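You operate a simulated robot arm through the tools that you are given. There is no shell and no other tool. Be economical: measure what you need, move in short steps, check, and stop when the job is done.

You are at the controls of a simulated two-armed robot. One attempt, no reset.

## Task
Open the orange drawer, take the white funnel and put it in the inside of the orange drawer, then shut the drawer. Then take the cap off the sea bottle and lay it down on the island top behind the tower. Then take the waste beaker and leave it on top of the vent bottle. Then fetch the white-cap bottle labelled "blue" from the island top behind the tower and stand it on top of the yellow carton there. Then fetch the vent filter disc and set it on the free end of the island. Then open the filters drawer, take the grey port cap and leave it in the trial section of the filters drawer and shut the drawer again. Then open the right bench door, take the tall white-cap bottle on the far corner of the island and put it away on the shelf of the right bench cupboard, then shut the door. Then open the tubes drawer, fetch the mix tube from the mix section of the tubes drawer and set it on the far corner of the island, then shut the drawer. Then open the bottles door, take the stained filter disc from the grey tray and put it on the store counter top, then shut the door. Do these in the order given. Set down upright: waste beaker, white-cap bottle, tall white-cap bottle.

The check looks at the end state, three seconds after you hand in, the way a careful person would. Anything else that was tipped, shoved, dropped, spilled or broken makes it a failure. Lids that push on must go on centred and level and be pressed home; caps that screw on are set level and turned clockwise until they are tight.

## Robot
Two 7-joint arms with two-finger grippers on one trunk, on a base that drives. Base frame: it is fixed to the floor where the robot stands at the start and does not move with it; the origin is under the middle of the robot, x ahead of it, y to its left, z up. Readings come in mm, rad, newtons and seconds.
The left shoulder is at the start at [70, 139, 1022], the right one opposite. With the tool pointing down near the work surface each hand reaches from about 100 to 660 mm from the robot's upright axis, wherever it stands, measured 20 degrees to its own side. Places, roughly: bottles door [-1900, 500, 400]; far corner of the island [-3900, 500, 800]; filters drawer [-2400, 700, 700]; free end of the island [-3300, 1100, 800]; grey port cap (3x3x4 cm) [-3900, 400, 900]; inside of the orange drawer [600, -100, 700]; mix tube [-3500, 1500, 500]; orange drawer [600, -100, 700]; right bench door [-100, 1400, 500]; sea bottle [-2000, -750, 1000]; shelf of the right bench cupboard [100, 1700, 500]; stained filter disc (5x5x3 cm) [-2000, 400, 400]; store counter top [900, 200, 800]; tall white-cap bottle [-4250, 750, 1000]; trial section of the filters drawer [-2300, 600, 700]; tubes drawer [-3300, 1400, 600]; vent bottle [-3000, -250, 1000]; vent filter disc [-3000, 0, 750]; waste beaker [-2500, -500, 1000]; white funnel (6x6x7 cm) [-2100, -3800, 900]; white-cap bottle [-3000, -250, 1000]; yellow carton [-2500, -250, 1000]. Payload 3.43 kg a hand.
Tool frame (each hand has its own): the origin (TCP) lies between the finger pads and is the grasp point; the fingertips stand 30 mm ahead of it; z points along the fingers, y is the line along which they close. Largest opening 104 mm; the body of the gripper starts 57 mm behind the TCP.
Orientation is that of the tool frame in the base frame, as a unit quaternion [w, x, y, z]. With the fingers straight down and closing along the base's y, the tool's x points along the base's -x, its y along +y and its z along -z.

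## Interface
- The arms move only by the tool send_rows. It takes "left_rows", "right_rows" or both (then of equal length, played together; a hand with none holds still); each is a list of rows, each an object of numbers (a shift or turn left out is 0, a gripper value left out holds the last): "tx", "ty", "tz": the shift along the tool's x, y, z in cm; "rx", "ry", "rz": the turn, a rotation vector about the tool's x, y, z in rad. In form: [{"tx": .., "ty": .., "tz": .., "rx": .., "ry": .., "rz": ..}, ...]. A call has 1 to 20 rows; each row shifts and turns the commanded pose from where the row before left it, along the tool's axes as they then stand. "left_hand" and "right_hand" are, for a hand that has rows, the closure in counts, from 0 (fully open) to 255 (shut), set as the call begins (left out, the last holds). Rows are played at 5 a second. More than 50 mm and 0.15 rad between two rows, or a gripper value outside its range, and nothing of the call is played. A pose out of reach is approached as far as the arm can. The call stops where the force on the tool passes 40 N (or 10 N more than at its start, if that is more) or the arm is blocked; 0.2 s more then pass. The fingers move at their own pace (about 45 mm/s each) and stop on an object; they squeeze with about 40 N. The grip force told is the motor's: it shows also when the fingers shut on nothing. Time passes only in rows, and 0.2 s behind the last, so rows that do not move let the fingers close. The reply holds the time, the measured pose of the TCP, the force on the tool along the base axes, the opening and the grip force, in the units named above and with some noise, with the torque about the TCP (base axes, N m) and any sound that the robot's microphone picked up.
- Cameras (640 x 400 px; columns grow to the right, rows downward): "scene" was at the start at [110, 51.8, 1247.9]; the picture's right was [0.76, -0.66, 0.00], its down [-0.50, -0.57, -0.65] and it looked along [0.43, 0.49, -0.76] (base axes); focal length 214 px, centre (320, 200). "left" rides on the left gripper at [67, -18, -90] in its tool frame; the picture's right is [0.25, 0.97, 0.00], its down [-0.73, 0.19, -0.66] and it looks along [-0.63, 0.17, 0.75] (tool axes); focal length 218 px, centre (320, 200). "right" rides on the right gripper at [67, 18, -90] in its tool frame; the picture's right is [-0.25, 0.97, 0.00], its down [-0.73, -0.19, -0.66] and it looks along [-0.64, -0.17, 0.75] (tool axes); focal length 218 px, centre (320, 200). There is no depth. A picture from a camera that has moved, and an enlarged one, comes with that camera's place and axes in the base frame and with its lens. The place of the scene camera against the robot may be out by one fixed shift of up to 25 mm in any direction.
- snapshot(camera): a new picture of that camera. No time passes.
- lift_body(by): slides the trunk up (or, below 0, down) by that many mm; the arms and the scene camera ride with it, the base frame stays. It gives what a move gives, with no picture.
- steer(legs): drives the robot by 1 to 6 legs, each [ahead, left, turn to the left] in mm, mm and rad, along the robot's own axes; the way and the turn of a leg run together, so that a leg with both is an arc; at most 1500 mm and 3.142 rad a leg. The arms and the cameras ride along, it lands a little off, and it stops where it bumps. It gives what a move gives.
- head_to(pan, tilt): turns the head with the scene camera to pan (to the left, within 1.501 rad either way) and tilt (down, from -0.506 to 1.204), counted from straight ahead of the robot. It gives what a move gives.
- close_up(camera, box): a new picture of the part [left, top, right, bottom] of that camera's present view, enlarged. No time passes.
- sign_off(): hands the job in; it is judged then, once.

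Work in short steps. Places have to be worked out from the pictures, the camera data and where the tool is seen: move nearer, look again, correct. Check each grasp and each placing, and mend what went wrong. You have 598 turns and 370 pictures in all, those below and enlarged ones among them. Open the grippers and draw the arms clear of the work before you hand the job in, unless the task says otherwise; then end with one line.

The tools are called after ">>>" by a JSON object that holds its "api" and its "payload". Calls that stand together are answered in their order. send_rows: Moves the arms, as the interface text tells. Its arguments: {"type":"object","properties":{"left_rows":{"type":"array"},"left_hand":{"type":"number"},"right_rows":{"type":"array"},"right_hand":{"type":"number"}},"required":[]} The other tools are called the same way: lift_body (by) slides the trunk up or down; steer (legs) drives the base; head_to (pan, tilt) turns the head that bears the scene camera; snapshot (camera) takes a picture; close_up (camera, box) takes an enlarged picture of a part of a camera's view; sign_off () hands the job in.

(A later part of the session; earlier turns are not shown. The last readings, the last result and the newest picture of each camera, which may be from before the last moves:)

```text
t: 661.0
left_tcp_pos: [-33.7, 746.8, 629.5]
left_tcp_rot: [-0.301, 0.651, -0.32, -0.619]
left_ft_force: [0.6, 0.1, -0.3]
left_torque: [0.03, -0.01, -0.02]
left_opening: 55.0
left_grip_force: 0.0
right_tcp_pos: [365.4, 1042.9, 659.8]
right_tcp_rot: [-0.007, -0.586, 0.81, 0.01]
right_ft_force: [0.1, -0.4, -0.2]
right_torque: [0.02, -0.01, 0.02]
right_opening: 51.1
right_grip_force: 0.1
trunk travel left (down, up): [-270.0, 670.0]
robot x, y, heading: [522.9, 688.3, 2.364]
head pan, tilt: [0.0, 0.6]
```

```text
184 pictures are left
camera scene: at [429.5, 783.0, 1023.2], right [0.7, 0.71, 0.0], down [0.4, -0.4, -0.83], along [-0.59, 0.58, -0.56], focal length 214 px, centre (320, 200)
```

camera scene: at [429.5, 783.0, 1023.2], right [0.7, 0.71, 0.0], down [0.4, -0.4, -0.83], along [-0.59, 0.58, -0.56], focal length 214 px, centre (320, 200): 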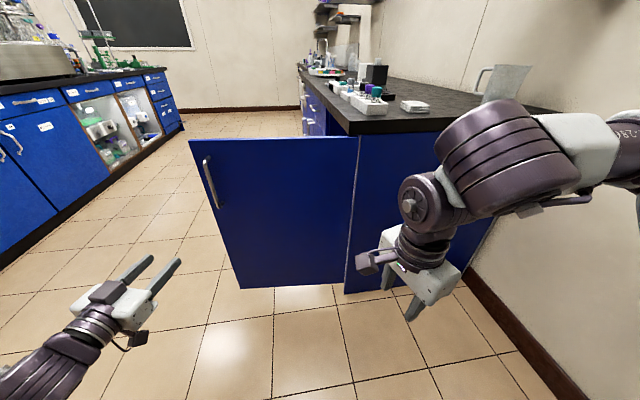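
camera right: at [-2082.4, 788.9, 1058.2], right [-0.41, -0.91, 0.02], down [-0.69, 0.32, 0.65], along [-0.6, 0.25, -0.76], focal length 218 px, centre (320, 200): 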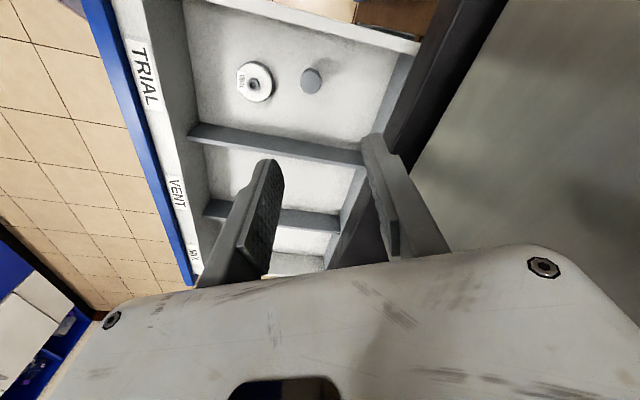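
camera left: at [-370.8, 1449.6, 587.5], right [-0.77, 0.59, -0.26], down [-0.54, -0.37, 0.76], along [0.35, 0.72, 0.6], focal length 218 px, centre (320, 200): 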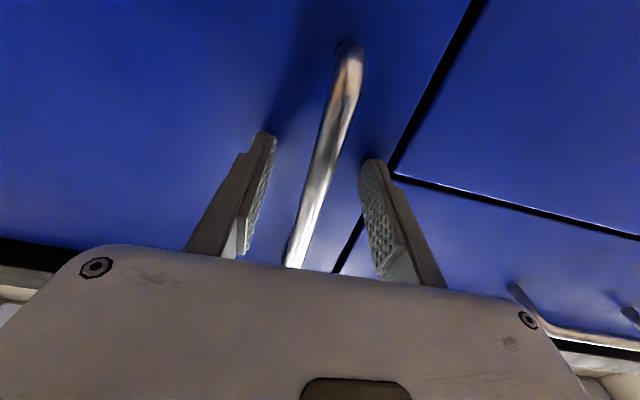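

The door is open ~80°. Now fetch the tall bottle: align along the aisle, raise the trunk, and drive to the corridor at the island's far end.

>>> {"api": "lift_body", "payload": {"by": 350}}

>>> {"api": "steer", "payload": {"legs": [[0, 0, 0.15], [0, 740, 0], [1500, 0, 0], [1480, 0, 0], [0, 200, 0], [1380, 0, 0]]}}

>>> {"api": "head_to", "payload": {"pan": 0.8, "tilt": 0.5}}

>>> {"api": "snapshot", "payload": {"camera": "scene"}}

```text
t: 664.4
left_tcp_pos: [-33.3, 746.8, 979.0]
left_tcp_rot: [-0.301, 0.651, -0.321, -0.619]
left_ft_force: [0.8, 0.5, -0.6]
left_torque: [0.01, 0.01, -0.03]
left_opening: 55.0
left_grip_force: 0.1
right_tcp_pos: [365.0, 1041.9, 1010.2]
right_tcp_rot: [-0.007, -0.586, 0.81, 0.009]
right_ft_force: [0.5, 0.3, 0.1]
right_torque: [0.01, 0.0, -0.01]
right_opening: 51.1
right_grip_force: 0.1
trunk travel left (down, up): [-620.0, 320.0]
robot x, y, heading: [519.5, 695.6, 2.359]
head pan, tilt: [0.0, 0.6]
```

```text
t: 690.7
left_tcp_pos: [-4105.3, 2481.4, 979.1]
left_tcp_rot: [-0.261, 0.671, -0.279, -0.636]
left_ft_force: [0.7, -0.6, -1.1]
left_torque: [0.01, -0.01, 0.01]
left_opening: 54.7
left_grip_force: 0.1
right_tcp_pos: [-3746.6, 2825.1, 1009.8]
right_tcp_rot: [-0.008, -0.636, 0.772, 0.01]
right_ft_force: [-0.5, -0.6, 0.3]
right_torque: [0.01, -0.02, 0.0]
right_opening: 51.0
right_grip_force: 0.0
trunk travel left (down, up): [-620.0, 320.0]
robot x, y, heading: [-3550.0, 2497.8, 2.486]
head pan, tilt: [0.0, 0.6]
```

```text
t: 691.9
left_tcp_pos: [-4104.4, 2481.6, 979.2]
left_tcp_rot: [-0.261, 0.67, -0.279, -0.636]
left_ft_force: [-0.4, -0.2, -0.3]
left_torque: [-0.02, 0.02, -0.01]
left_opening: 54.9
left_grip_force: 0.0
right_tcp_pos: [-3746.2, 2823.9, 1009.9]
right_tcp_rot: [-0.008, -0.636, 0.772, 0.009]
right_ft_force: [0.1, -0.1, 0.1]
right_torque: [0.0, -0.04, -0.04]
right_opening: 50.8
right_grip_force: 0.1
trunk travel left (down, up): [-620.0, 320.0]
robot x, y, heading: [-3553.0, 2499.0, 2.493]
head pan, tilt: [0.799, 0.499]
```

```text
183 pictures are left
camera scene: at [-3671.3, 2507.6, 1382.2], right [-0.15, 0.99, 0.0], down [0.47, 0.07, -0.88], along [-0.87, -0.13, -0.48], focal length 214 px, centre (320, 200)
```

scene: 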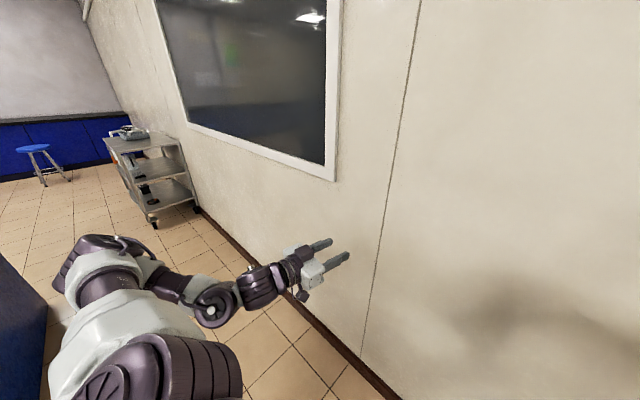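

The corridor is clear (the cart stands at its far end by the wall). Turn to face the island's end, then strafe down to the tall bottle.

>>> {"api": "steer", "payload": {"legs": [[0, 0, 3.12], [0, 0, 0.04], [0, -1400, 0], [0, -600, 0]]}}

>>> {"api": "head_to", "payload": {"pan": 0.3, "tilt": 0.6}}

>>> {"api": "snapshot", "payload": {"camera": "scene"}}

```text
t: 709.5
left_tcp_pos: [-4178.1, 922.6, 980.0]
left_tcp_rot: [0.64, 0.271, 0.673, -0.253]
left_ft_force: [0.0, -0.1, -0.2]
left_torque: [-0.01, -0.03, -0.01]
left_opening: 55.0
left_grip_force: 0.1
right_tcp_pos: [-4529.8, 570.9, 1010.2]
right_tcp_rot: [0.009, 0.764, 0.645, 0.007]
right_ft_force: [-0.5, 0.6, -0.5]
right_torque: [-0.03, 0.0, -0.02]
right_opening: 51.3
right_grip_force: 0.0
trunk travel left (down, up): [-620.0, 320.0]
robot x, y, heading: [-4734.7, 895.9, -0.628]
head pan, tilt: [0.799, 0.499]
```

```text
t: 710.4
left_tcp_pos: [-4180.1, 922.7, 979.8]
left_tcp_rot: [0.64, 0.271, 0.673, -0.254]
left_ft_force: [0.2, 0.0, -0.1]
left_torque: [0.02, -0.03, 0.03]
left_opening: 54.9
left_grip_force: 0.2
right_tcp_pos: [-4528.5, 571.1, 1010.3]
right_tcp_rot: [0.009, 0.764, 0.645, 0.008]
right_ft_force: [-0.4, 0.2, 0.2]
right_torque: [0.0, 0.03, -0.01]
right_opening: 50.9
right_grip_force: 0.0
trunk travel left (down, up): [-620.0, 320.0]
robot x, y, heading: [-4734.8, 891.0, -0.624]
head pan, tilt: [0.3, 0.6]
```

```text
182 pictures are left
camera scene: at [-4599.5, 829.1, 1373.1], right [-0.32, -0.95, 0.0], down [-0.53, 0.18, -0.83], along [0.78, -0.27, -0.56], focal length 214 px, centre (320, 200)
```

scene: 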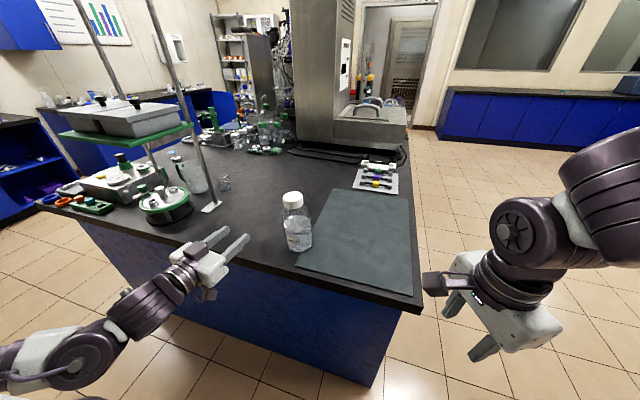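

The tall bottle is near (-4121,750). I'll shift right 105 mm, lower to z≈948 with the hand fully open, and check with the hand camera.

>>> {"api": "steer", "payload": {"legs": [[0, -105, 0]]}}

>>> {"api": "lift_body", "payload": {"by": -32}}

>>> {"api": "send_rows", "payload": {"left_rows": [{}, {}, {}], "left_hand": 0}}

>>> {"api": "snapshot", "payload": {"camera": "left"}}

>>> {"api": "close_up", "payload": {"camera": "scene", "box": [200, 160, 360, 280]}}

```text
t: 711.6
left_tcp_pos: [-4237.8, 839.6, 979.6]
left_tcp_rot: [0.64, 0.27, 0.674, -0.253]
left_ft_force: [-0.1, -0.8, 0.3]
left_torque: [0.0, -0.01, 0.01]
left_opening: 55.1
left_grip_force: 0.1
right_tcp_pos: [-4590.5, 489.0, 1010.4]
right_tcp_rot: [0.009, 0.764, 0.645, 0.008]
right_ft_force: [-0.6, 0.8, -0.3]
right_torque: [0.02, -0.01, -0.01]
right_opening: 51.0
right_grip_force: 0.1
trunk travel left (down, up): [-620.0, 320.0]
robot x, y, heading: [-4791.8, 809.5, -0.633]
head pan, tilt: [0.3, 0.6]
```

```text
t: 712.3
left_tcp_pos: [-4240.3, 839.6, 947.1]
left_tcp_rot: [0.64, 0.27, 0.673, -0.253]
left_ft_force: [0.5, 0.2, -0.1]
left_torque: [-0.01, 0.0, 0.03]
left_opening: 54.9
left_grip_force: 0.1
right_tcp_pos: [-4590.5, 487.7, 977.6]
right_tcp_rot: [0.01, 0.764, 0.645, 0.008]
right_ft_force: [0.0, 0.5, 0.0]
right_torque: [-0.01, 0.02, -0.01]
right_opening: 50.7
right_grip_force: 0.1
trunk travel left (down, up): [-588.0, 352.0]
robot x, y, heading: [-4794.1, 810.3, -0.633]
head pan, tilt: [0.3, 0.6]
```

```text
t: 713.1
left_tcp_pos: [-4238.5, 839.2, 947.8]
left_tcp_rot: [0.639, 0.271, 0.674, -0.253]
left_ft_force: [0.0, 0.1, 0.1]
left_torque: [0.02, 0.02, 0.0]
left_opening: 103.8
left_grip_force: 0.0
right_tcp_pos: [-4590.1, 488.8, 978.3]
right_tcp_rot: [0.009, 0.764, 0.645, 0.008]
right_ft_force: [0.7, 0.5, -0.8]
right_torque: [0.02, 0.0, 0.02]
right_opening: 50.8
right_grip_force: 0.1
trunk travel left (down, up): [-588.0, 352.0]
robot x, y, heading: [-4792.9, 810.3, -0.629]
head pan, tilt: [0.3, 0.6]
```

```text
181 pictures are left
camera left: at [-4319.4, 893.5, 885.2], right [0.66, 0.71, -0.25], down [-0.32, 0.56, 0.76], along [0.68, -0.42, 0.6], focal length 218 px, centre (320, 200)
```

left: 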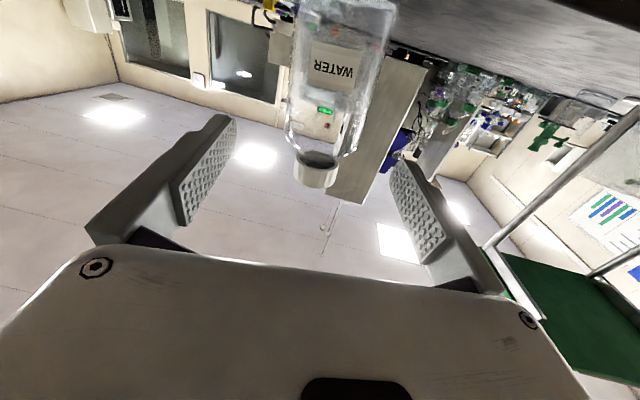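

```text
3.33 times, centred on (280, 220) of scene
camera zoom: at [-4660.5, 745.1, 1341.1], right [-0.32, -0.95, 0.0], down [-0.53, 0.18, -0.82], along [0.78, -0.27, -0.57], focal length 715 px, centre (453, 133)
```

zoom: 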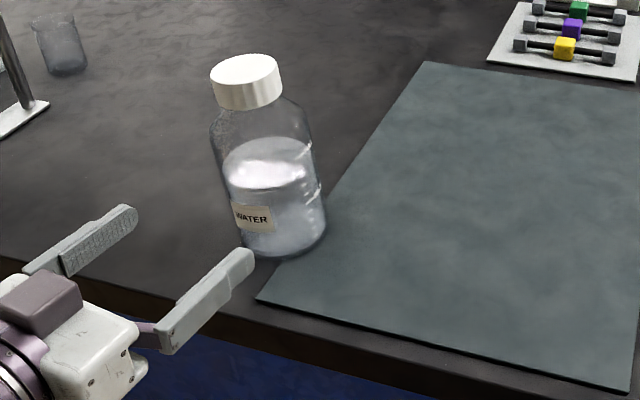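

It's the WATER bottle with white cap, ~84 mm wide, about 10 mm left of the tool axis. I'll correct laterally, then approach along the tool axis.

>>> {"api": "steer", "payload": {"legs": [[0, 10, 0]]}}

>>> {"api": "steer", "payload": {"legs": [[70, -9, 0]]}}

>>> {"api": "snapshot", "payload": {"camera": "left"}}

```text
t: 713.9
left_tcp_pos: [-4234.2, 846.3, 947.3]
left_tcp_rot: [0.64, 0.272, 0.673, -0.253]
left_ft_force: [-0.7, 0.4, -0.3]
left_torque: [-0.02, -0.03, 0.03]
left_opening: 104.0
left_grip_force: 0.0
right_tcp_pos: [-4584.2, 494.3, 979.3]
right_tcp_rot: [0.008, 0.764, 0.646, 0.009]
right_ft_force: [-0.3, -0.7, 0.9]
right_torque: [0.03, -0.01, 0.01]
right_opening: 51.0
right_grip_force: 0.0
trunk travel left (down, up): [-588.0, 352.0]
robot x, y, heading: [-4791.9, 819.0, -0.63]
head pan, tilt: [0.3, 0.6]
```

```text
t: 714.9
left_tcp_pos: [-4181.6, 799.2, 946.8]
left_tcp_rot: [0.64, 0.27, 0.673, -0.253]
left_ft_force: [0.1, -0.6, -0.9]
left_torque: [-0.02, 0.01, -0.02]
left_opening: 103.8
left_grip_force: 0.1
right_tcp_pos: [-4530.8, 448.0, 977.8]
right_tcp_rot: [0.009, 0.764, 0.645, 0.007]
right_ft_force: [0.9, 0.0, -0.3]
right_torque: [-0.01, 0.0, 0.04]
right_opening: 51.1
right_grip_force: 0.1
trunk travel left (down, up): [-588.0, 352.0]
robot x, y, heading: [-4738.6, 767.4, -0.633]
head pan, tilt: [0.3, 0.6]
```

```text
179 pictures are left
camera left: at [-4261.4, 852.8, 885.1], right [0.66, 0.71, -0.25], down [-0.32, 0.56, 0.76], along [0.68, -0.42, 0.59], focal length 218 px, centre (320, 200)
```

left: 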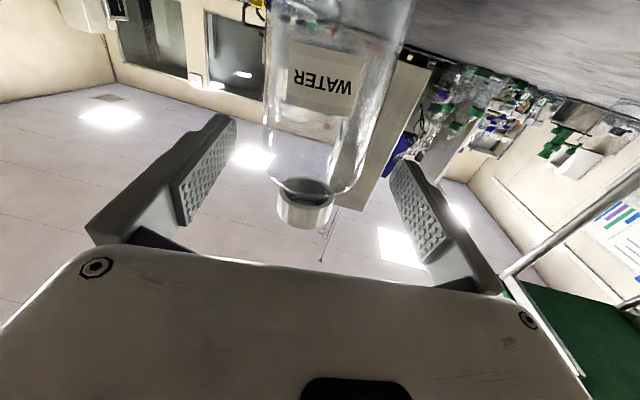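

Perfectly centred now. Advance the remaining 68 mm and close.

>>> {"api": "steer", "payload": {"legs": [[68, -9, 0]]}}

>>> {"api": "send_rows", "payload": {"left_rows": [{}, {}, {}, {}], "left_hand": 255}}

>>> {"api": "snapshot", "payload": {"camera": "left"}}

```text
t: 715.9
left_tcp_pos: [-4133.5, 754.3, 946.6]
left_tcp_rot: [0.64, 0.269, 0.675, -0.252]
left_ft_force: [0.7, -0.2, -0.5]
left_torque: [0.0, -0.01, -0.02]
left_opening: 104.1
left_grip_force: 0.0
right_tcp_pos: [-4482.0, 401.6, 978.2]
right_tcp_rot: [0.008, 0.763, 0.646, 0.007]
right_ft_force: [-0.5, 0.4, 0.0]
right_torque: [-0.01, 0.0, -0.02]
right_opening: 51.2
right_grip_force: 0.0
trunk travel left (down, up): [-588.0, 352.0]
robot x, y, heading: [-4688.6, 725.0, -0.627]
head pan, tilt: [0.3, 0.6]
```

```text
t: 716.9
left_tcp_pos: [-4133.7, 754.0, 947.2]
left_tcp_rot: [0.64, 0.269, 0.674, -0.252]
left_ft_force: [-3.3, 1.2, 1.1]
left_torque: [-0.18, 0.28, -0.22]
left_opening: 85.5
left_grip_force: 40.0
right_tcp_pos: [-4482.6, 402.0, 979.5]
right_tcp_rot: [0.01, 0.763, 0.647, 0.009]
right_ft_force: [-0.3, 0.3, 0.2]
right_torque: [0.0, 0.0, 0.0]
right_opening: 50.7
right_grip_force: 0.1
trunk travel left (down, up): [-588.0, 352.0]
robot x, y, heading: [-4687.8, 721.9, -0.625]
head pan, tilt: [0.3, 0.6]
```

```text
178 pictures are left
camera left: at [-4214.5, 808.0, 885.7], right [0.66, 0.71, -0.25], down [-0.32, 0.56, 0.76], along [0.68, -0.42, 0.6], focal length 218 px, centre (320, 200)
```

left: 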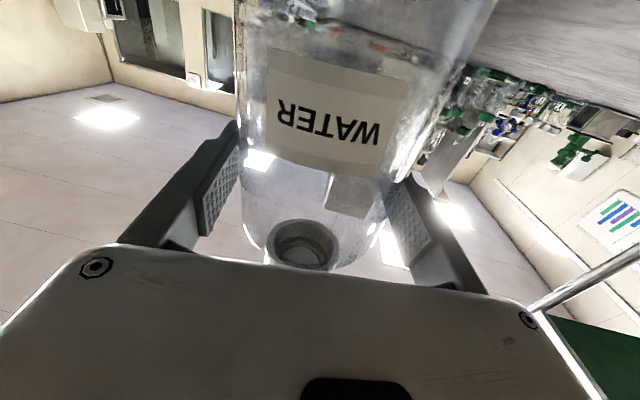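

Held (85.5 mm). Lift and check the weight, then back out.

>>> {"api": "lift_body", "payload": {"by": 120}}

>>> {"api": "steer", "payload": {"legs": [[-180, 0, 0]]}}

>>> {"api": "close_up", "payload": {"camera": "scene", "box": [120, 120, 360, 280]}}

```text
t: 718.4
left_tcp_pos: [-4131.8, 754.3, 1067.4]
left_tcp_rot: [0.639, 0.27, 0.674, -0.253]
left_ft_force: [0.6, -0.4, -7.1]
left_torque: [0.07, 0.09, 0.03]
left_opening: 84.0
left_grip_force: 39.9
right_tcp_pos: [-4482.8, 400.5, 1098.3]
right_tcp_rot: [0.009, 0.762, 0.647, 0.007]
right_ft_force: [-0.2, -0.8, -0.1]
right_torque: [0.04, 0.04, -0.02]
right_opening: 51.1
right_grip_force: 0.0
trunk travel left (down, up): [-708.0, 232.0]
robot x, y, heading: [-4684.5, 723.0, -0.62]
head pan, tilt: [0.3, 0.6]
```

```text
t: 719.9
left_tcp_pos: [-4275.3, 856.9, 1066.3]
left_tcp_rot: [0.639, 0.271, 0.674, -0.253]
left_ft_force: [0.2, 0.9, -6.4]
left_torque: [0.06, 0.07, -0.01]
left_opening: 84.2
left_grip_force: 40.2
right_tcp_pos: [-4626.2, 505.4, 1098.6]
right_tcp_rot: [0.009, 0.763, 0.646, 0.007]
right_ft_force: [0.5, 0.3, 0.0]
right_torque: [-0.01, 0.05, 0.01]
right_opening: 51.0
right_grip_force: 0.1
trunk travel left (down, up): [-708.0, 232.0]
robot x, y, heading: [-4832.1, 830.5, -0.625]
head pan, tilt: [0.3, 0.6]
```

```text
2.50 times, centred on (240, 200) of scene
camera zoom: at [-4696.8, 762.2, 1460.8], right [-0.32, -0.95, 0.0], down [-0.54, 0.18, -0.82], along [0.78, -0.27, -0.57], focal length 536 px, centre (520, 200)
```

zoom: 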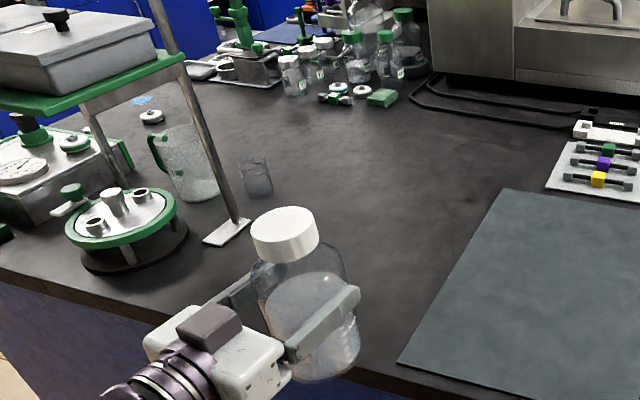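

The bottle hangs upright. I'll carry it through the corridor and along the aisle to the cupboard.

>>> {"api": "steer", "payload": {"legs": [[-40, 0, 0], [0, 1450, 0], [0, 750, 0], [1500, 0, 0], [1500, 0, 0], [200, 0, 0]]}}

>>> {"api": "head_to", "payload": {"pan": 0.5, "tilt": 0.4}}

>>> {"api": "snapshot", "payload": {"camera": "scene"}}

```text
t: 746.5
left_tcp_pos: [-402.3, 886.5, 1066.2]
left_tcp_rot: [0.645, 0.256, 0.679, -0.24]
left_ft_force: [0.2, -0.3, -7.4]
left_torque: [0.04, 0.09, 0.01]
left_opening: 83.9
left_grip_force: 40.3
right_tcp_pos: [-736.7, 518.7, 1098.8]
right_tcp_rot: [0.01, 0.749, 0.662, 0.008]
right_ft_force: [-0.6, 0.4, -0.1]
right_torque: [0.01, 0.02, 0.0]
right_opening: 51.2
right_grip_force: 0.1
trunk travel left (down, up): [-708.0, 232.0]
robot x, y, heading: [-952.7, 831.8, -0.578]
head pan, tilt: [0.3, 0.6]
```

```text
t: 747.3
left_tcp_pos: [-401.3, 886.2, 1066.8]
left_tcp_rot: [0.644, 0.256, 0.68, -0.24]
left_ft_force: [0.3, -0.3, -6.9]
left_torque: [0.06, 0.09, -0.05]
left_opening: 83.8
left_grip_force: 40.2
right_tcp_pos: [-734.6, 518.6, 1097.6]
right_tcp_rot: [0.008, 0.749, 0.662, 0.007]
right_ft_force: [0.4, -0.1, -0.3]
right_torque: [0.03, 0.02, 0.02]
right_opening: 50.9
right_grip_force: 0.0
trunk travel left (down, up): [-708.0, 232.0]
robot x, y, heading: [-952.9, 836.3, -0.585]
head pan, tilt: [0.499, 0.4]
```

```text
176 pictures are left
camera scene: at [-809.7, 789.3, 1479.0], right [-0.09, -1.0, 0.0], down [-0.39, 0.03, -0.92], along [0.92, -0.08, -0.39], focal length 214 px, centre (320, 200)
```

scene: 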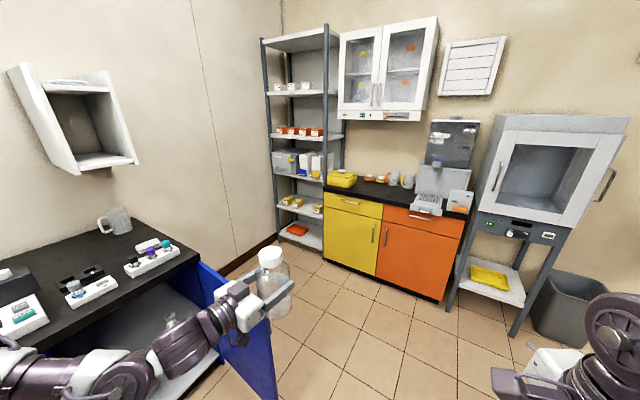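

I can see into the open cupboard. Turn to face it, keeping clear of the door, and look inside.

>>> {"api": "steer", "payload": {"legs": [[0, 0, 1.53], [120, 0, 0]]}}

>>> {"api": "lift_body", "payload": {"by": -350}}

>>> {"api": "head_to", "payload": {"pan": -0.35, "tilt": 0.5}}

>>> {"api": "snapshot", "payload": {"camera": "scene"}}

```text
t: 752.2
left_tcp_pos: [-921.9, 1483.1, 1066.8]
left_tcp_rot: [0.63, -0.288, 0.667, 0.275]
left_ft_force: [0.4, -0.2, -6.5]
left_torque: [-0.06, 0.11, 0.02]
left_opening: 83.9
left_grip_force: 39.6
right_tcp_pos: [-565.9, 1137.7, 1099.4]
right_tcp_rot: [0.001, 0.078, 0.997, 0.012]
right_ft_force: [-0.1, -0.1, -0.8]
right_torque: [0.03, 0.04, 0.05]
right_opening: 51.0
right_grip_force: 0.1
trunk travel left (down, up): [-708.0, 232.0]
robot x, y, heading: [-878.9, 927.9, 0.949]
head pan, tilt: [0.499, 0.4]
```

```text
t: 755.7
left_tcp_pos: [-920.3, 1484.6, 716.7]
left_tcp_rot: [0.63, -0.288, 0.666, 0.276]
left_ft_force: [0.0, 0.1, -7.2]
left_torque: [-0.05, 0.1, 0.03]
left_opening: 84.1
left_grip_force: 40.2
right_tcp_pos: [-564.1, 1138.4, 748.5]
right_tcp_rot: [0.001, 0.079, 0.997, 0.012]
right_ft_force: [0.2, -0.2, 0.9]
right_torque: [-0.01, -0.01, -0.02]
right_opening: 51.0
right_grip_force: 0.0
trunk travel left (down, up): [-358.0, 582.0]
robot x, y, heading: [-887.4, 930.5, 0.95]
head pan, tilt: [0.499, 0.4]
```

```text
t: 756.8
left_tcp_pos: [-921.3, 1485.4, 716.0]
left_tcp_rot: [0.629, -0.289, 0.667, 0.276]
left_ft_force: [0.2, 0.2, -7.5]
left_torque: [-0.09, 0.07, 0.0]
left_opening: 84.1
left_grip_force: 40.4
right_tcp_pos: [-565.2, 1138.1, 748.7]
right_tcp_rot: [0.001, 0.078, 0.997, 0.012]
right_ft_force: [-0.2, -0.6, -0.2]
right_torque: [0.02, 0.02, -0.01]
right_opening: 51.1
right_grip_force: 0.0
trunk travel left (down, up): [-358.0, 582.0]
robot x, y, heading: [-886.9, 930.1, 0.951]
head pan, tilt: [-0.351, 0.499]
```

```text
175 pictures are left
camera scene: at [-772.5, 1016.1, 1120.1], right [0.57, -0.82, 0.0], down [-0.39, -0.27, -0.88], along [0.72, 0.5, -0.48], focal length 214 px, centre (320, 200)
```

scene: 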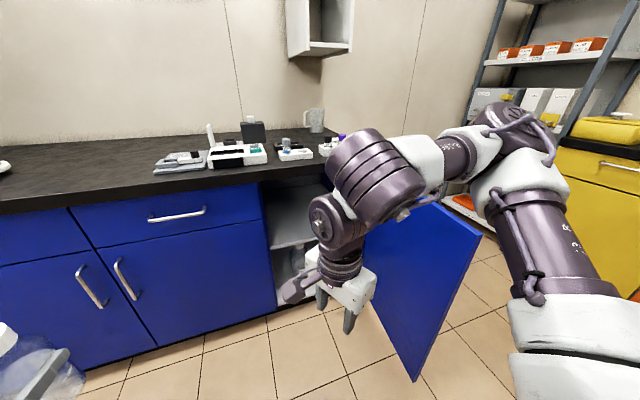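

The door's inner face is right there. I'll extend the right hand sideways (closed) and use it to push the door wider.

>>> {"api": "send_rows", "payload": {"right_rows": [{"tx": -3.6, "ty": -1.8}, {"tx": -3.6, "ty": -1.8}, {"tx": -3.6, "ty": -1.8}, {"tx": -3.6, "ty": -1.8}, {"tx": -3.6, "ty": -1.8}], "right_hand": 255}}

>>> {"api": "steer", "payload": {"legs": [[90, 0, 0], [0, -130, 0]]}}

>>> {"api": "snapshot", "payload": {"camera": "scene"}}

```text
t: 758.0
left_tcp_pos: [-920.1, 1485.1, 717.2]
left_tcp_rot: [0.63, -0.289, 0.666, 0.277]
left_ft_force: [-0.5, -0.5, -7.3]
left_torque: [-0.08, 0.08, -0.01]
left_opening: 83.9
left_grip_force: 39.5
right_tcp_pos: [-404.6, 1022.0, 745.2]
right_tcp_rot: [0.001, 0.079, 0.997, 0.013]
right_ft_force: [0.2, -0.4, 0.0]
right_torque: [0.01, 0.0, 0.01]
right_opening: 0.1
right_grip_force: 34.7
trunk travel left (down, up): [-358.0, 582.0]
robot x, y, heading: [-885.7, 931.0, 0.955]
head pan, tilt: [-0.351, 0.499]
```

```text
t: 760.0
left_tcp_pos: [-765.4, 1483.9, 717.0]
left_tcp_rot: [0.629, -0.29, 0.666, 0.278]
left_ft_force: [0.2, 0.5, -6.3]
left_torque: [-0.04, 0.08, 0.05]
left_opening: 83.9
left_grip_force: 39.7
right_tcp_pos: [-246.7, 1022.6, 745.8]
right_tcp_rot: [0.002, 0.076, 0.997, 0.012]
right_ft_force: [0.5, 0.4, 0.1]
right_torque: [0.0, 0.01, 0.03]
right_opening: 0.0
right_grip_force: 35.0
trunk travel left (down, up): [-358.0, 582.0]
robot x, y, heading: [-728.4, 928.0, 0.96]
head pan, tilt: [-0.351, 0.499]
```

```text
174 pictures are left
camera scene: at [-614.9, 1014.8, 1120.1], right [0.57, -0.82, 0.0], down [-0.39, -0.27, -0.88], along [0.72, 0.5, -0.48], focal length 214 px, centre (320, 200)
```

scene: 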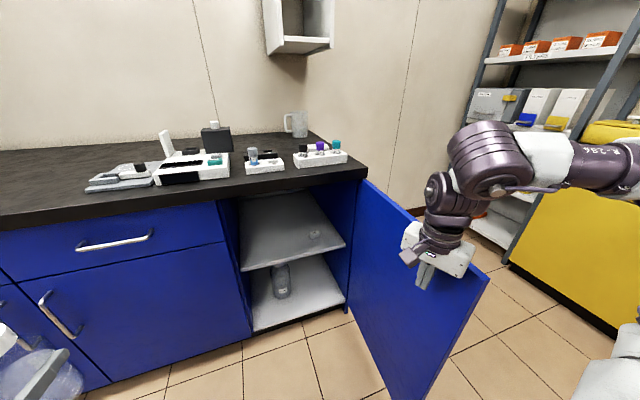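

The interior is visible: an upper shelf with free space. The right fingers are just inside the door; strafe right to push it wider.

>>> {"api": "steer", "payload": {"legs": [[0, -120, 0]]}}

>>> {"api": "snapshot", "payload": {"camera": "scene"}}

```text
t: 761.4
left_tcp_pos: [-664.3, 1411.0, 713.9]
left_tcp_rot: [0.628, -0.289, 0.668, 0.275]
left_ft_force: [0.0, 0.4, -6.5]
left_torque: [-0.09, 0.07, -0.03]
left_opening: 83.9
left_grip_force: 40.4
right_tcp_pos: [-148.1, 953.9, 746.3]
right_tcp_rot: [-0.002, 0.074, 0.997, 0.015]
right_ft_force: [0.4, 0.2, -0.9]
right_torque: [0.01, 0.0, 0.02]
right_opening: 0.0
right_grip_force: 34.3
trunk travel left (down, up): [-358.0, 582.0]
robot x, y, heading: [-625.7, 862.2, 0.956]
head pan, tilt: [-0.351, 0.499]
stopped in leg 1: the force on the tool passed its limit at 44 N (the readings are from after the stop); the commanded pose is now the measured one
```

```text
173 pictures are left
camera scene: at [-515.1, 944.5, 1120.1], right [0.57, -0.82, 0.0], down [-0.39, -0.27, -0.88], along [0.72, 0.5, -0.48], focal length 214 px, centre (320, 200)
```

scene: 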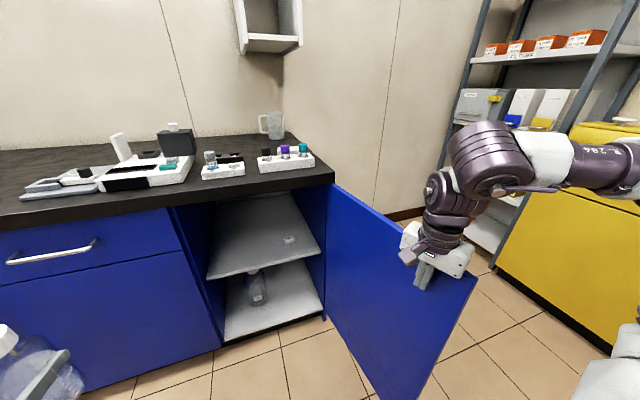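

It opens further. Repeat.

>>> {"api": "steer", "payload": {"legs": [[0, -100, 0]]}}

>>> {"api": "steer", "payload": {"legs": [[0, -100, 0]]}}

>>> {"api": "snapshot", "payload": {"camera": "scene"}}

```text
t: 762.2
left_tcp_pos: [-662.1, 1407.4, 713.4]
left_tcp_rot: [0.627, -0.292, 0.668, 0.276]
left_ft_force: [0.7, -0.9, -6.4]
left_torque: [-0.1, 0.07, 0.01]
left_opening: 83.9
left_grip_force: 39.6
right_tcp_pos: [-149.7, 954.5, 747.7]
right_tcp_rot: [-0.009, 0.065, 0.998, 0.02]
right_ft_force: [-15.0, 5.2, 4.4]
right_torque: [-0.37, -0.97, -0.22]
right_opening: 0.0
right_grip_force: 34.9
trunk travel left (down, up): [-358.0, 582.0]
robot x, y, heading: [-616.8, 851.9, 0.963]
head pan, tilt: [-0.351, 0.499]
stopped in leg 1: the force on the tool passed its limit at 73 N (the readings are from after the stop); the commanded pose is now the measured one
```

```text
t: 762.9
left_tcp_pos: [-659.1, 1403.8, 711.8]
left_tcp_rot: [0.625, -0.294, 0.668, 0.276]
left_ft_force: [0.0, -0.1, -7.5]
left_torque: [-0.06, 0.1, 0.03]
left_opening: 84.0
left_grip_force: 40.2
right_tcp_pos: [-150.4, 954.8, 748.0]
right_tcp_rot: [-0.016, 0.058, 0.998, 0.022]
right_ft_force: [-19.0, 7.1, 6.9]
right_torque: [-0.44, -1.15, -0.29]
right_opening: 0.0
right_grip_force: 34.7
trunk travel left (down, up): [-358.0, 582.0]
robot x, y, heading: [-617.8, 851.2, 0.961]
head pan, tilt: [-0.351, 0.499]
stopped in leg 1: the force on the tool passed its limit at 73 N (the readings are from after the stop); the commanded pose is now the measured one
```

```text
172 pictures are left
camera scene: at [-507.6, 936.8, 1120.5], right [0.57, -0.82, 0.0], down [-0.39, -0.28, -0.88], along [0.72, 0.5, -0.48], focal length 214 px, centre (320, 200)
```

scene: 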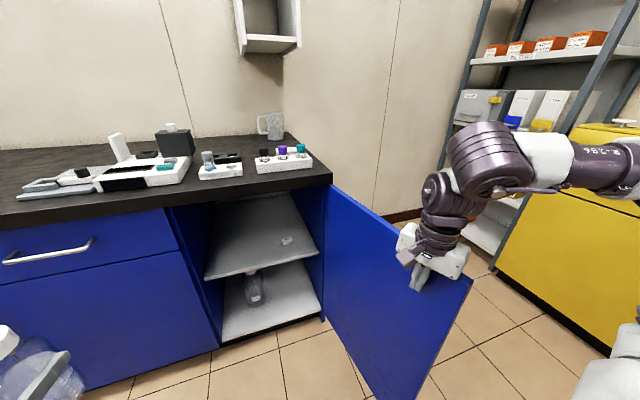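

The door has reached its stop at about 90°. I'll pull the right hand back, and turn right so the left hand enters the cupboard diagonally, clear of the door.

>>> {"api": "steer", "payload": {"legs": [[0, 170, 0]]}}

>>> {"api": "send_rows", "payload": {"right_rows": [{"tx": 3.6, "ty": 1.8}, {"tx": 3.6, "ty": 1.8}, {"tx": 3.6, "ty": 1.8}, {"tx": 3.6, "ty": 1.8}, {"tx": 3.6, "ty": 1.8}]}}

>>> {"api": "steer", "payload": {"legs": [[0, 0, -0.867]]}}

>>> {"api": "head_to", "payload": {"pan": 0.5, "tilt": 0.5}}

>>> {"api": "snapshot", "payload": {"camera": "scene"}}

```text
t: 764.4
left_tcp_pos: [-801.1, 1503.3, 712.5]
left_tcp_rot: [0.625, -0.294, 0.668, 0.277]
left_ft_force: [-0.6, 1.4, -6.5]
left_torque: [-0.07, 0.04, -0.01]
left_opening: 84.0
left_grip_force: 39.7
right_tcp_pos: [-291.7, 1055.7, 747.1]
right_tcp_rot: [-0.016, 0.058, 0.998, 0.021]
right_ft_force: [8.1, 8.3, 31.3]
right_torque: [-2.29, 0.12, 0.54]
right_opening: 0.2
right_grip_force: 34.6
trunk travel left (down, up): [-358.0, 582.0]
robot x, y, heading: [-760.1, 950.8, 0.965]
head pan, tilt: [-0.351, 0.499]
```

```text
t: 765.6
left_tcp_pos: [-799.3, 1503.1, 713.2]
left_tcp_rot: [0.625, -0.294, 0.668, 0.277]
left_ft_force: [-0.4, -0.2, -7.8]
left_torque: [-0.08, 0.08, 0.01]
left_opening: 84.0
left_grip_force: 40.5
right_tcp_pos: [-457.6, 1165.3, 755.8]
right_tcp_rot: [-0.016, 0.059, 0.998, 0.022]
right_ft_force: [-0.4, -0.4, -0.1]
right_torque: [0.01, -0.03, -0.01]
right_opening: 0.0
right_grip_force: 34.2
trunk travel left (down, up): [-358.0, 582.0]
robot x, y, heading: [-761.4, 948.2, 0.959]
head pan, tilt: [-0.351, 0.499]
```

```text
t: 768.3
left_tcp_pos: [-355.9, 1331.8, 713.3]
left_tcp_rot: [0.684, 0.021, 0.729, -0.017]
left_ft_force: [-0.6, 0.6, -6.3]
left_torque: [-0.01, 0.11, -0.05]
left_opening: 84.0
left_grip_force: 40.0
right_tcp_pos: [-401.5, 853.5, 755.2]
right_tcp_rot: [-0.006, 0.479, 0.877, 0.027]
right_ft_force: [-0.4, -0.2, 0.5]
right_torque: [-0.02, 0.02, -0.01]
right_opening: 0.0
right_grip_force: 34.6
trunk travel left (down, up): [-358.0, 582.0]
robot x, y, heading: [-757.5, 950.4, 0.08]
head pan, tilt: [-0.351, 0.499]
```

```text
t: 769.4
left_tcp_pos: [-356.2, 1332.4, 713.4]
left_tcp_rot: [0.684, 0.02, 0.729, -0.016]
left_ft_force: [-0.4, 0.2, -6.9]
left_torque: [-0.03, 0.09, 0.04]
left_opening: 84.2
left_grip_force: 39.7
right_tcp_pos: [-401.4, 852.9, 756.1]
right_tcp_rot: [-0.007, 0.479, 0.877, 0.028]
right_ft_force: [-0.8, 0.6, 0.6]
right_torque: [-0.01, 0.02, -0.01]
right_opening: 0.1
right_grip_force: 34.8
trunk travel left (down, up): [-358.0, 582.0]
robot x, y, heading: [-754.9, 947.8, 0.078]
head pan, tilt: [0.499, 0.499]
```

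```text
171 pictures are left
camera scene: at [-622.4, 995.9, 1120.1], right [0.55, -0.84, 0.0], down [-0.4, -0.26, -0.88], along [0.74, 0.48, -0.48], focal length 214 px, centre (320, 200)
```

scene: 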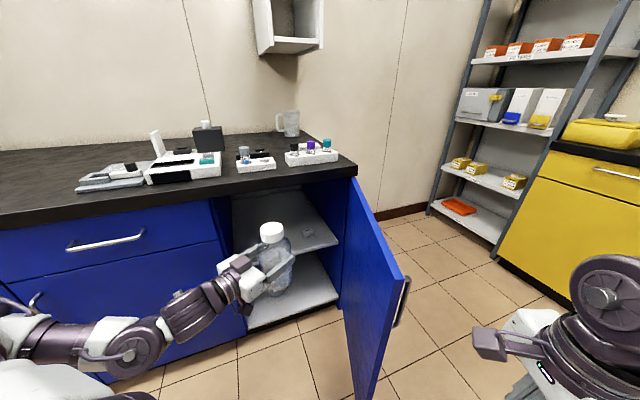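

The forearm would hit the neighbouring cabinet this way. I'll move the hand in toward the robot's centreline and further ahead first.

>>> {"api": "send_rows", "payload": {"left_rows": [{"ty": -3.4, "tz": 1.5}, {"ty": -3.4, "tz": 1.5}, {"ty": -3.4, "tz": 2.0}, {"ty": -3.4, "tz": 2.0}, {"ty": -3.4, "tz": 2.0}, {"ty": -3.0, "tz": 2.0}]}}

>>> {"api": "snapshot", "payload": {"camera": "scene"}}

```text
t: 770.8
left_tcp_pos: [-258.8, 1143.7, 679.1]
left_tcp_rot: [0.683, 0.022, 0.73, -0.016]
left_ft_force: [-0.5, -0.7, -7.0]
left_torque: [0.01, 0.08, 0.06]
left_opening: 84.0
left_grip_force: 40.1
left hand out of reach, approached as far as the arm can: row 1, 2
right_tcp_pos: [-399.9, 851.1, 756.3]
right_tcp_rot: [-0.006, 0.479, 0.877, 0.028]
right_ft_force: [0.2, -0.2, 0.1]
right_torque: [0.02, 0.04, 0.0]
right_opening: 0.0
right_grip_force: 34.9
trunk travel left (down, up): [-358.0, 582.0]
robot x, y, heading: [-758.9, 948.4, 0.082]
head pan, tilt: [0.499, 0.499]
```

```text
170 pictures are left
camera scene: at [-621.7, 994.7, 1120.1], right [0.55, -0.84, 0.0], down [-0.4, -0.26, -0.88], along [0.73, 0.48, -0.48], focal length 214 px, centre (320, 200)
```

scene: 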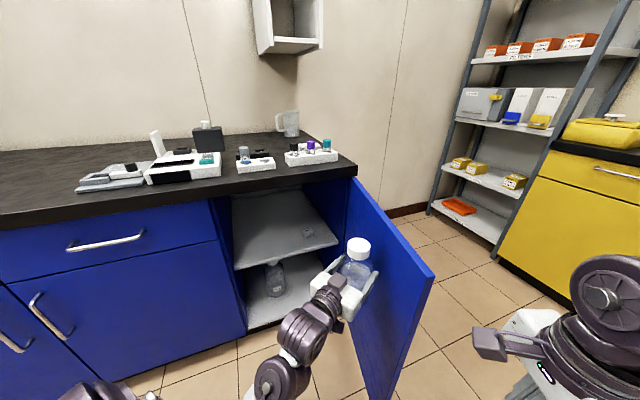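

Good posture: the arm now points straight ahead. Turn left 0.41 and lower, then look before entering.

>>> {"api": "steer", "payload": {"legs": [[0, 0, 0.41]]}}

>>> {"api": "lift_body", "payload": {"by": -75}}

>>> {"api": "steer", "payload": {"legs": [[150, 67, 0]]}}

>>> {"api": "head_to", "payload": {"pan": 0.1, "tilt": 0.6}}

>>> {"api": "snapshot", "payload": {"camera": "scene"}}

>>> {"api": "snapshot", "payload": {"camera": "left"}}

```text
t: 772.4
left_tcp_pos: [-375.6, 1322.8, 679.2]
left_tcp_rot: [0.673, -0.126, 0.719, 0.121]
left_ft_force: [-0.2, 0.0, -7.1]
left_torque: [-0.04, 0.11, 0.01]
left_opening: 83.9
left_grip_force: 40.3
right_tcp_pos: [-392.2, 1000.1, 756.2]
right_tcp_rot: [-0.01, 0.295, 0.955, 0.024]
right_ft_force: [-1.0, 0.6, -0.2]
right_torque: [-0.01, -0.03, 0.0]
right_opening: 0.0
right_grip_force: 35.3
trunk travel left (down, up): [-358.0, 582.0]
robot x, y, heading: [-760.2, 950.5, 0.483]
head pan, tilt: [0.499, 0.499]
```

```text
t: 773.5
left_tcp_pos: [-375.8, 1323.0, 604.2]
left_tcp_rot: [0.673, -0.125, 0.719, 0.121]
left_ft_force: [0.1, 0.1, -7.1]
left_torque: [-0.1, 0.05, 0.01]
left_opening: 83.8
left_grip_force: 40.0
right_tcp_pos: [-392.5, 999.6, 681.3]
right_tcp_rot: [-0.01, 0.295, 0.955, 0.025]
right_ft_force: [0.5, -0.5, 0.5]
right_torque: [0.0, 0.01, 0.0]
right_opening: 0.0
right_grip_force: 35.1
trunk travel left (down, up): [-283.0, 657.0]
robot x, y, heading: [-758.8, 947.3, 0.48]
head pan, tilt: [0.499, 0.499]
```

```text
t: 775.0
left_tcp_pos: [-273.2, 1453.5, 603.9]
left_tcp_rot: [0.673, -0.125, 0.719, 0.12]
left_ft_force: [0.5, 0.4, -5.8]
left_torque: [-0.03, 0.08, 0.05]
left_opening: 84.1
left_grip_force: 40.2
right_tcp_pos: [-289.7, 1128.0, 681.0]
right_tcp_rot: [-0.01, 0.293, 0.956, 0.025]
right_ft_force: [-0.4, 0.9, -0.9]
right_torque: [-0.02, 0.05, 0.02]
right_opening: 0.3
right_grip_force: 34.9
trunk travel left (down, up): [-283.0, 657.0]
robot x, y, heading: [-656.1, 1078.1, 0.481]
head pan, tilt: [0.499, 0.499]
```

```text
t: 775.9
left_tcp_pos: [-273.8, 1452.6, 604.9]
left_tcp_rot: [0.673, -0.126, 0.719, 0.121]
left_ft_force: [-0.3, 0.0, -7.0]
left_torque: [-0.02, 0.11, -0.01]
left_opening: 84.2
left_grip_force: 39.8
right_tcp_pos: [-289.4, 1127.8, 681.1]
right_tcp_rot: [-0.01, 0.295, 0.955, 0.025]
right_ft_force: [-0.4, -0.1, -0.6]
right_torque: [0.0, 0.01, -0.01]
right_opening: 0.0
right_grip_force: 34.5
trunk travel left (down, up): [-283.0, 657.0]
robot x, y, heading: [-657.2, 1077.0, 0.48]
head pan, tilt: [0.099, 0.6]
```

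```text
169 pictures are left
camera scene: at [-527.9, 1142.1, 1036.0], right [0.55, -0.84, 0.0], down [-0.47, -0.31, -0.82], along [0.69, 0.45, -0.57], focal length 214 px, centre (320, 200)
```

scene: 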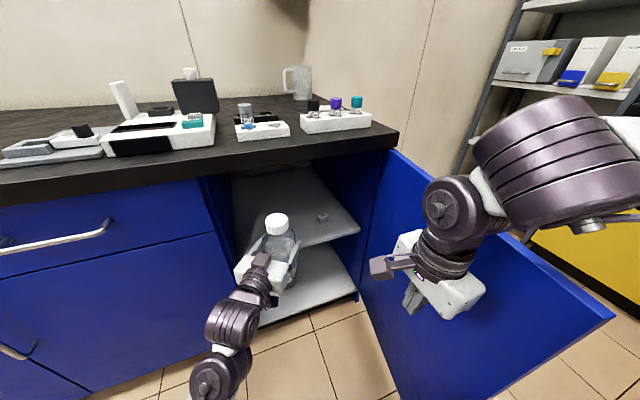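

```text
168 pictures are left
camera left: at [-356.7, 1405.8, 543.9], right [-0.35, 0.9, -0.25], down [-0.63, -0.03, 0.77], along [0.69, 0.43, 0.58], focal length 218 px, centre (320, 200)
```

left: 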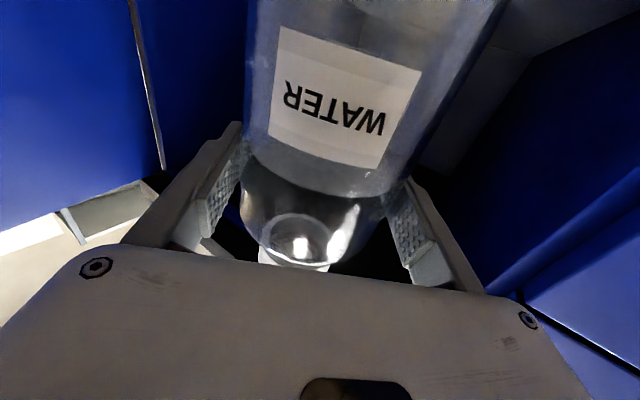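

The bottle is about to enter; shelf ≈ 478, bottle bottom ≈ 507. Advance 120 mm and check.

>>> {"api": "steer", "payload": {"legs": [[120, 6, 0]]}}

>>> {"api": "snapshot", "payload": {"camera": "scene"}}

```text
t: 777.2
left_tcp_pos: [-177.8, 1492.9, 611.4]
left_tcp_rot: [0.677, -0.117, 0.717, 0.114]
left_ft_force: [-0.7, 0.4, -6.5]
left_torque: [-0.02, 0.1, 0.0]
left_opening: 84.0
left_grip_force: 39.6
right_tcp_pos: [-201.1, 1167.5, 690.8]
right_tcp_rot: [-0.001, 0.308, 0.951, 0.036]
right_ft_force: [-0.7, 0.2, 0.5]
right_torque: [0.0, -0.01, -0.01]
right_opening: 0.0
right_grip_force: 35.0
trunk travel left (down, up): [-283.0, 657.0]
robot x, y, heading: [-560.0, 1129.0, 0.455]
head pan, tilt: [0.099, 0.6]
stopped in leg 1: the robot was blocked; the commanded pose is now the measured one
```

```text
167 pictures are left
camera scene: at [-446.2, 1186.8, 1039.3], right [0.53, -0.85, 0.0], down [-0.47, -0.29, -0.83], along [0.71, 0.44, -0.55], focal length 214 px, centre (320, 200)
```

scene: 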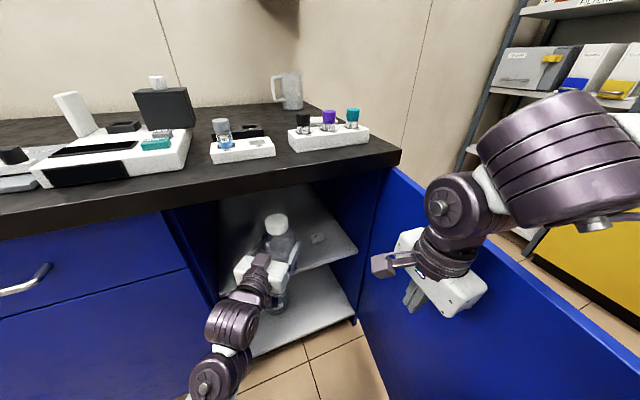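

Blocked — probably the right arm against the door. Back off 60 mm and lift/retract the right arm.

>>> {"api": "steer", "payload": {"legs": [[-70, 0, 0]]}}

>>> {"api": "send_rows", "payload": {"right_rows": [{"tz": -3}, {"tz": -3}, {"tz": -3}, {"tz": -3}, {"tz": -3}, {"tz": -3}]}}

>>> {"api": "head_to", "payload": {"pan": -0.5, "tilt": 0.6}}

>>> {"api": "snapshot", "payload": {"camera": "scene"}}

>>> {"api": "head_to", "payload": {"pan": 0.7, "tilt": 0.8}}

>>> {"api": "snapshot", "payload": {"camera": "scene"}}

```text
t: 778.2
left_tcp_pos: [-234.5, 1467.8, 603.8]
left_tcp_rot: [0.674, -0.119, 0.72, 0.115]
left_ft_force: [-1.1, 0.6, -7.0]
left_torque: [-0.05, 0.12, -0.05]
left_opening: 84.0
left_grip_force: 39.7
right_tcp_pos: [-254.2, 1144.1, 682.3]
right_tcp_rot: [-0.009, 0.306, 0.951, 0.029]
right_ft_force: [0.3, -0.1, -0.3]
right_torque: [0.02, 0.03, 0.0]
right_opening: 0.1
right_grip_force: 35.0
trunk travel left (down, up): [-283.0, 657.0]
robot x, y, heading: [-625.0, 1099.8, 0.457]
head pan, tilt: [0.099, 0.6]
```

```text
t: 779.6
left_tcp_pos: [-234.4, 1467.2, 604.5]
left_tcp_rot: [0.674, -0.118, 0.721, 0.114]
left_ft_force: [0.7, 0.2, -7.5]
left_torque: [-0.03, 0.09, 0.02]
left_opening: 84.1
left_grip_force: 40.5
right_tcp_pos: [-254.2, 1133.7, 861.9]
right_tcp_rot: [-0.009, 0.305, 0.952, 0.028]
right_ft_force: [-0.6, -0.1, -0.1]
right_torque: [0.01, -0.01, 0.0]
right_opening: 0.0
right_grip_force: 34.1
trunk travel left (down, up): [-283.0, 657.0]
robot x, y, heading: [-622.8, 1098.6, 0.46]
head pan, tilt: [0.099, 0.6]
```

```text
t: 780.6
left_tcp_pos: [-233.1, 1467.6, 603.5]
left_tcp_rot: [0.673, -0.118, 0.721, 0.114]
left_ft_force: [-0.7, 0.5, -6.9]
left_torque: [-0.04, 0.11, -0.01]
left_opening: 84.1
left_grip_force: 39.6
right_tcp_pos: [-253.2, 1134.5, 861.0]
right_tcp_rot: [-0.011, 0.306, 0.951, 0.028]
right_ft_force: [0.2, 0.1, -0.3]
right_torque: [-0.01, 0.02, 0.01]
right_opening: 0.2
right_grip_force: 34.8
trunk travel left (down, up): [-283.0, 657.0]
robot x, y, heading: [-624.9, 1098.0, 0.46]
head pan, tilt: [-0.499, 0.6]
```

```text
166 pictures are left
camera scene: at [-480.0, 1112.2, 1036.0], right [-0.04, -1.0, 0.0], down [-0.57, 0.02, -0.82], along [0.82, -0.03, -0.57], focal length 214 px, centre (320, 200)
```

scene: 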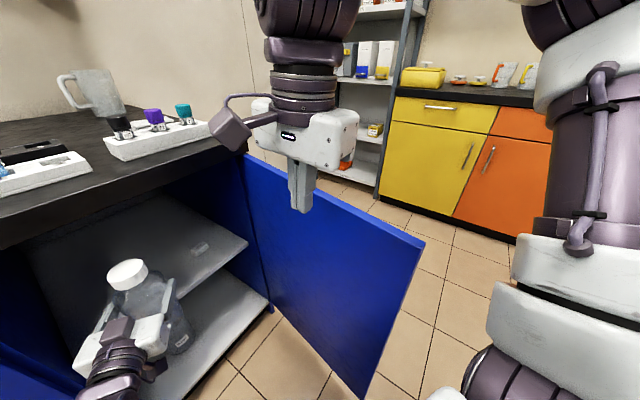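

```text
t: 782.0
left_tcp_pos: [-233.5, 1467.1, 603.6]
left_tcp_rot: [0.673, -0.118, 0.721, 0.114]
left_ft_force: [-1.1, 0.0, -7.2]
left_torque: [-0.03, 0.08, 0.03]
left_opening: 84.2
left_grip_force: 40.5
right_tcp_pos: [-254.4, 1133.9, 862.8]
right_tcp_rot: [-0.01, 0.306, 0.952, 0.03]
right_ft_force: [-0.7, 0.9, 0.0]
right_torque: [0.0, -0.03, 0.02]
right_opening: 0.0
right_grip_force: 34.7
trunk travel left (down, up): [-283.0, 657.0]
robot x, y, heading: [-626.0, 1098.9, 0.461]
head pan, tilt: [0.7, 0.799]
```

```text
165 pictures are left
camera scene: at [-536.1, 1189.5, 1019.1], right [0.92, -0.4, 0.0], down [-0.29, -0.66, -0.7], along [0.28, 0.64, -0.72], focal length 214 px, centre (320, 200)
```

scene: 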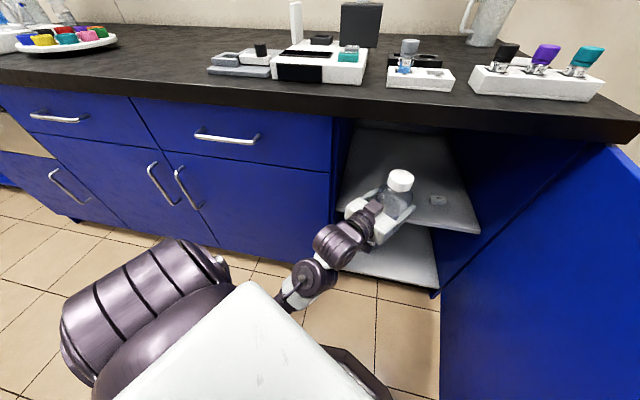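

The left arm is clear, so the right arm on the door was likely the cause; it's raised now. Try advancing again.

>>> {"api": "steer", "payload": {"legs": [[90, 0, 0]]}}

>>> {"api": "steer", "payload": {"legs": [[50, 10, 0]]}}

>>> {"api": "snapshot", "payload": {"camera": "scene"}}

```text
t: 783.1
left_tcp_pos: [-150.5, 1509.1, 604.2]
left_tcp_rot: [0.672, -0.119, 0.722, 0.114]
left_ft_force: [0.2, 0.2, -7.6]
left_torque: [-0.03, 0.1, 0.02]
left_opening: 84.1
left_grip_force: 39.6
right_tcp_pos: [-170.0, 1175.6, 861.3]
right_tcp_rot: [-0.01, 0.306, 0.952, 0.028]
right_ft_force: [0.5, 0.4, -0.2]
right_torque: [0.01, 0.02, -0.01]
right_opening: 0.1
right_grip_force: 34.5
trunk travel left (down, up): [-283.0, 657.0]
robot x, y, heading: [-536.9, 1143.2, 0.462]
head pan, tilt: [0.7, 0.799]
```

```text
t: 784.0
left_tcp_pos: [-112.1, 1539.7, 602.6]
left_tcp_rot: [0.672, -0.119, 0.722, 0.114]
left_ft_force: [0.3, 0.3, -6.9]
left_torque: [-0.03, 0.08, 0.02]
left_opening: 84.1
left_grip_force: 39.8
right_tcp_pos: [-130.0, 1207.1, 862.2]
right_tcp_rot: [-0.01, 0.305, 0.952, 0.028]
right_ft_force: [0.1, 0.7, 0.4]
right_torque: [-0.05, 0.02, 0.02]
right_opening: 0.2
right_grip_force: 35.2
trunk travel left (down, up): [-283.0, 657.0]
robot x, y, heading: [-499.0, 1167.0, 0.46]
head pan, tilt: [0.7, 0.799]
```

```text
164 pictures are left
camera scene: at [-413.4, 1261.8, 1018.9], right [0.92, -0.4, 0.0], down [-0.29, -0.66, -0.7], along [0.28, 0.64, -0.72], focal length 214 px, centre (320, 200)
```

scene: 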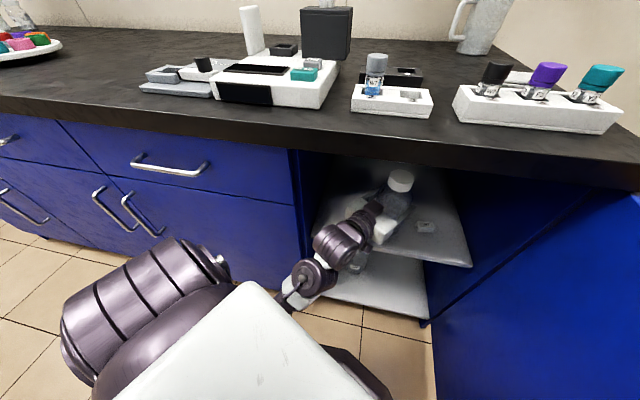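

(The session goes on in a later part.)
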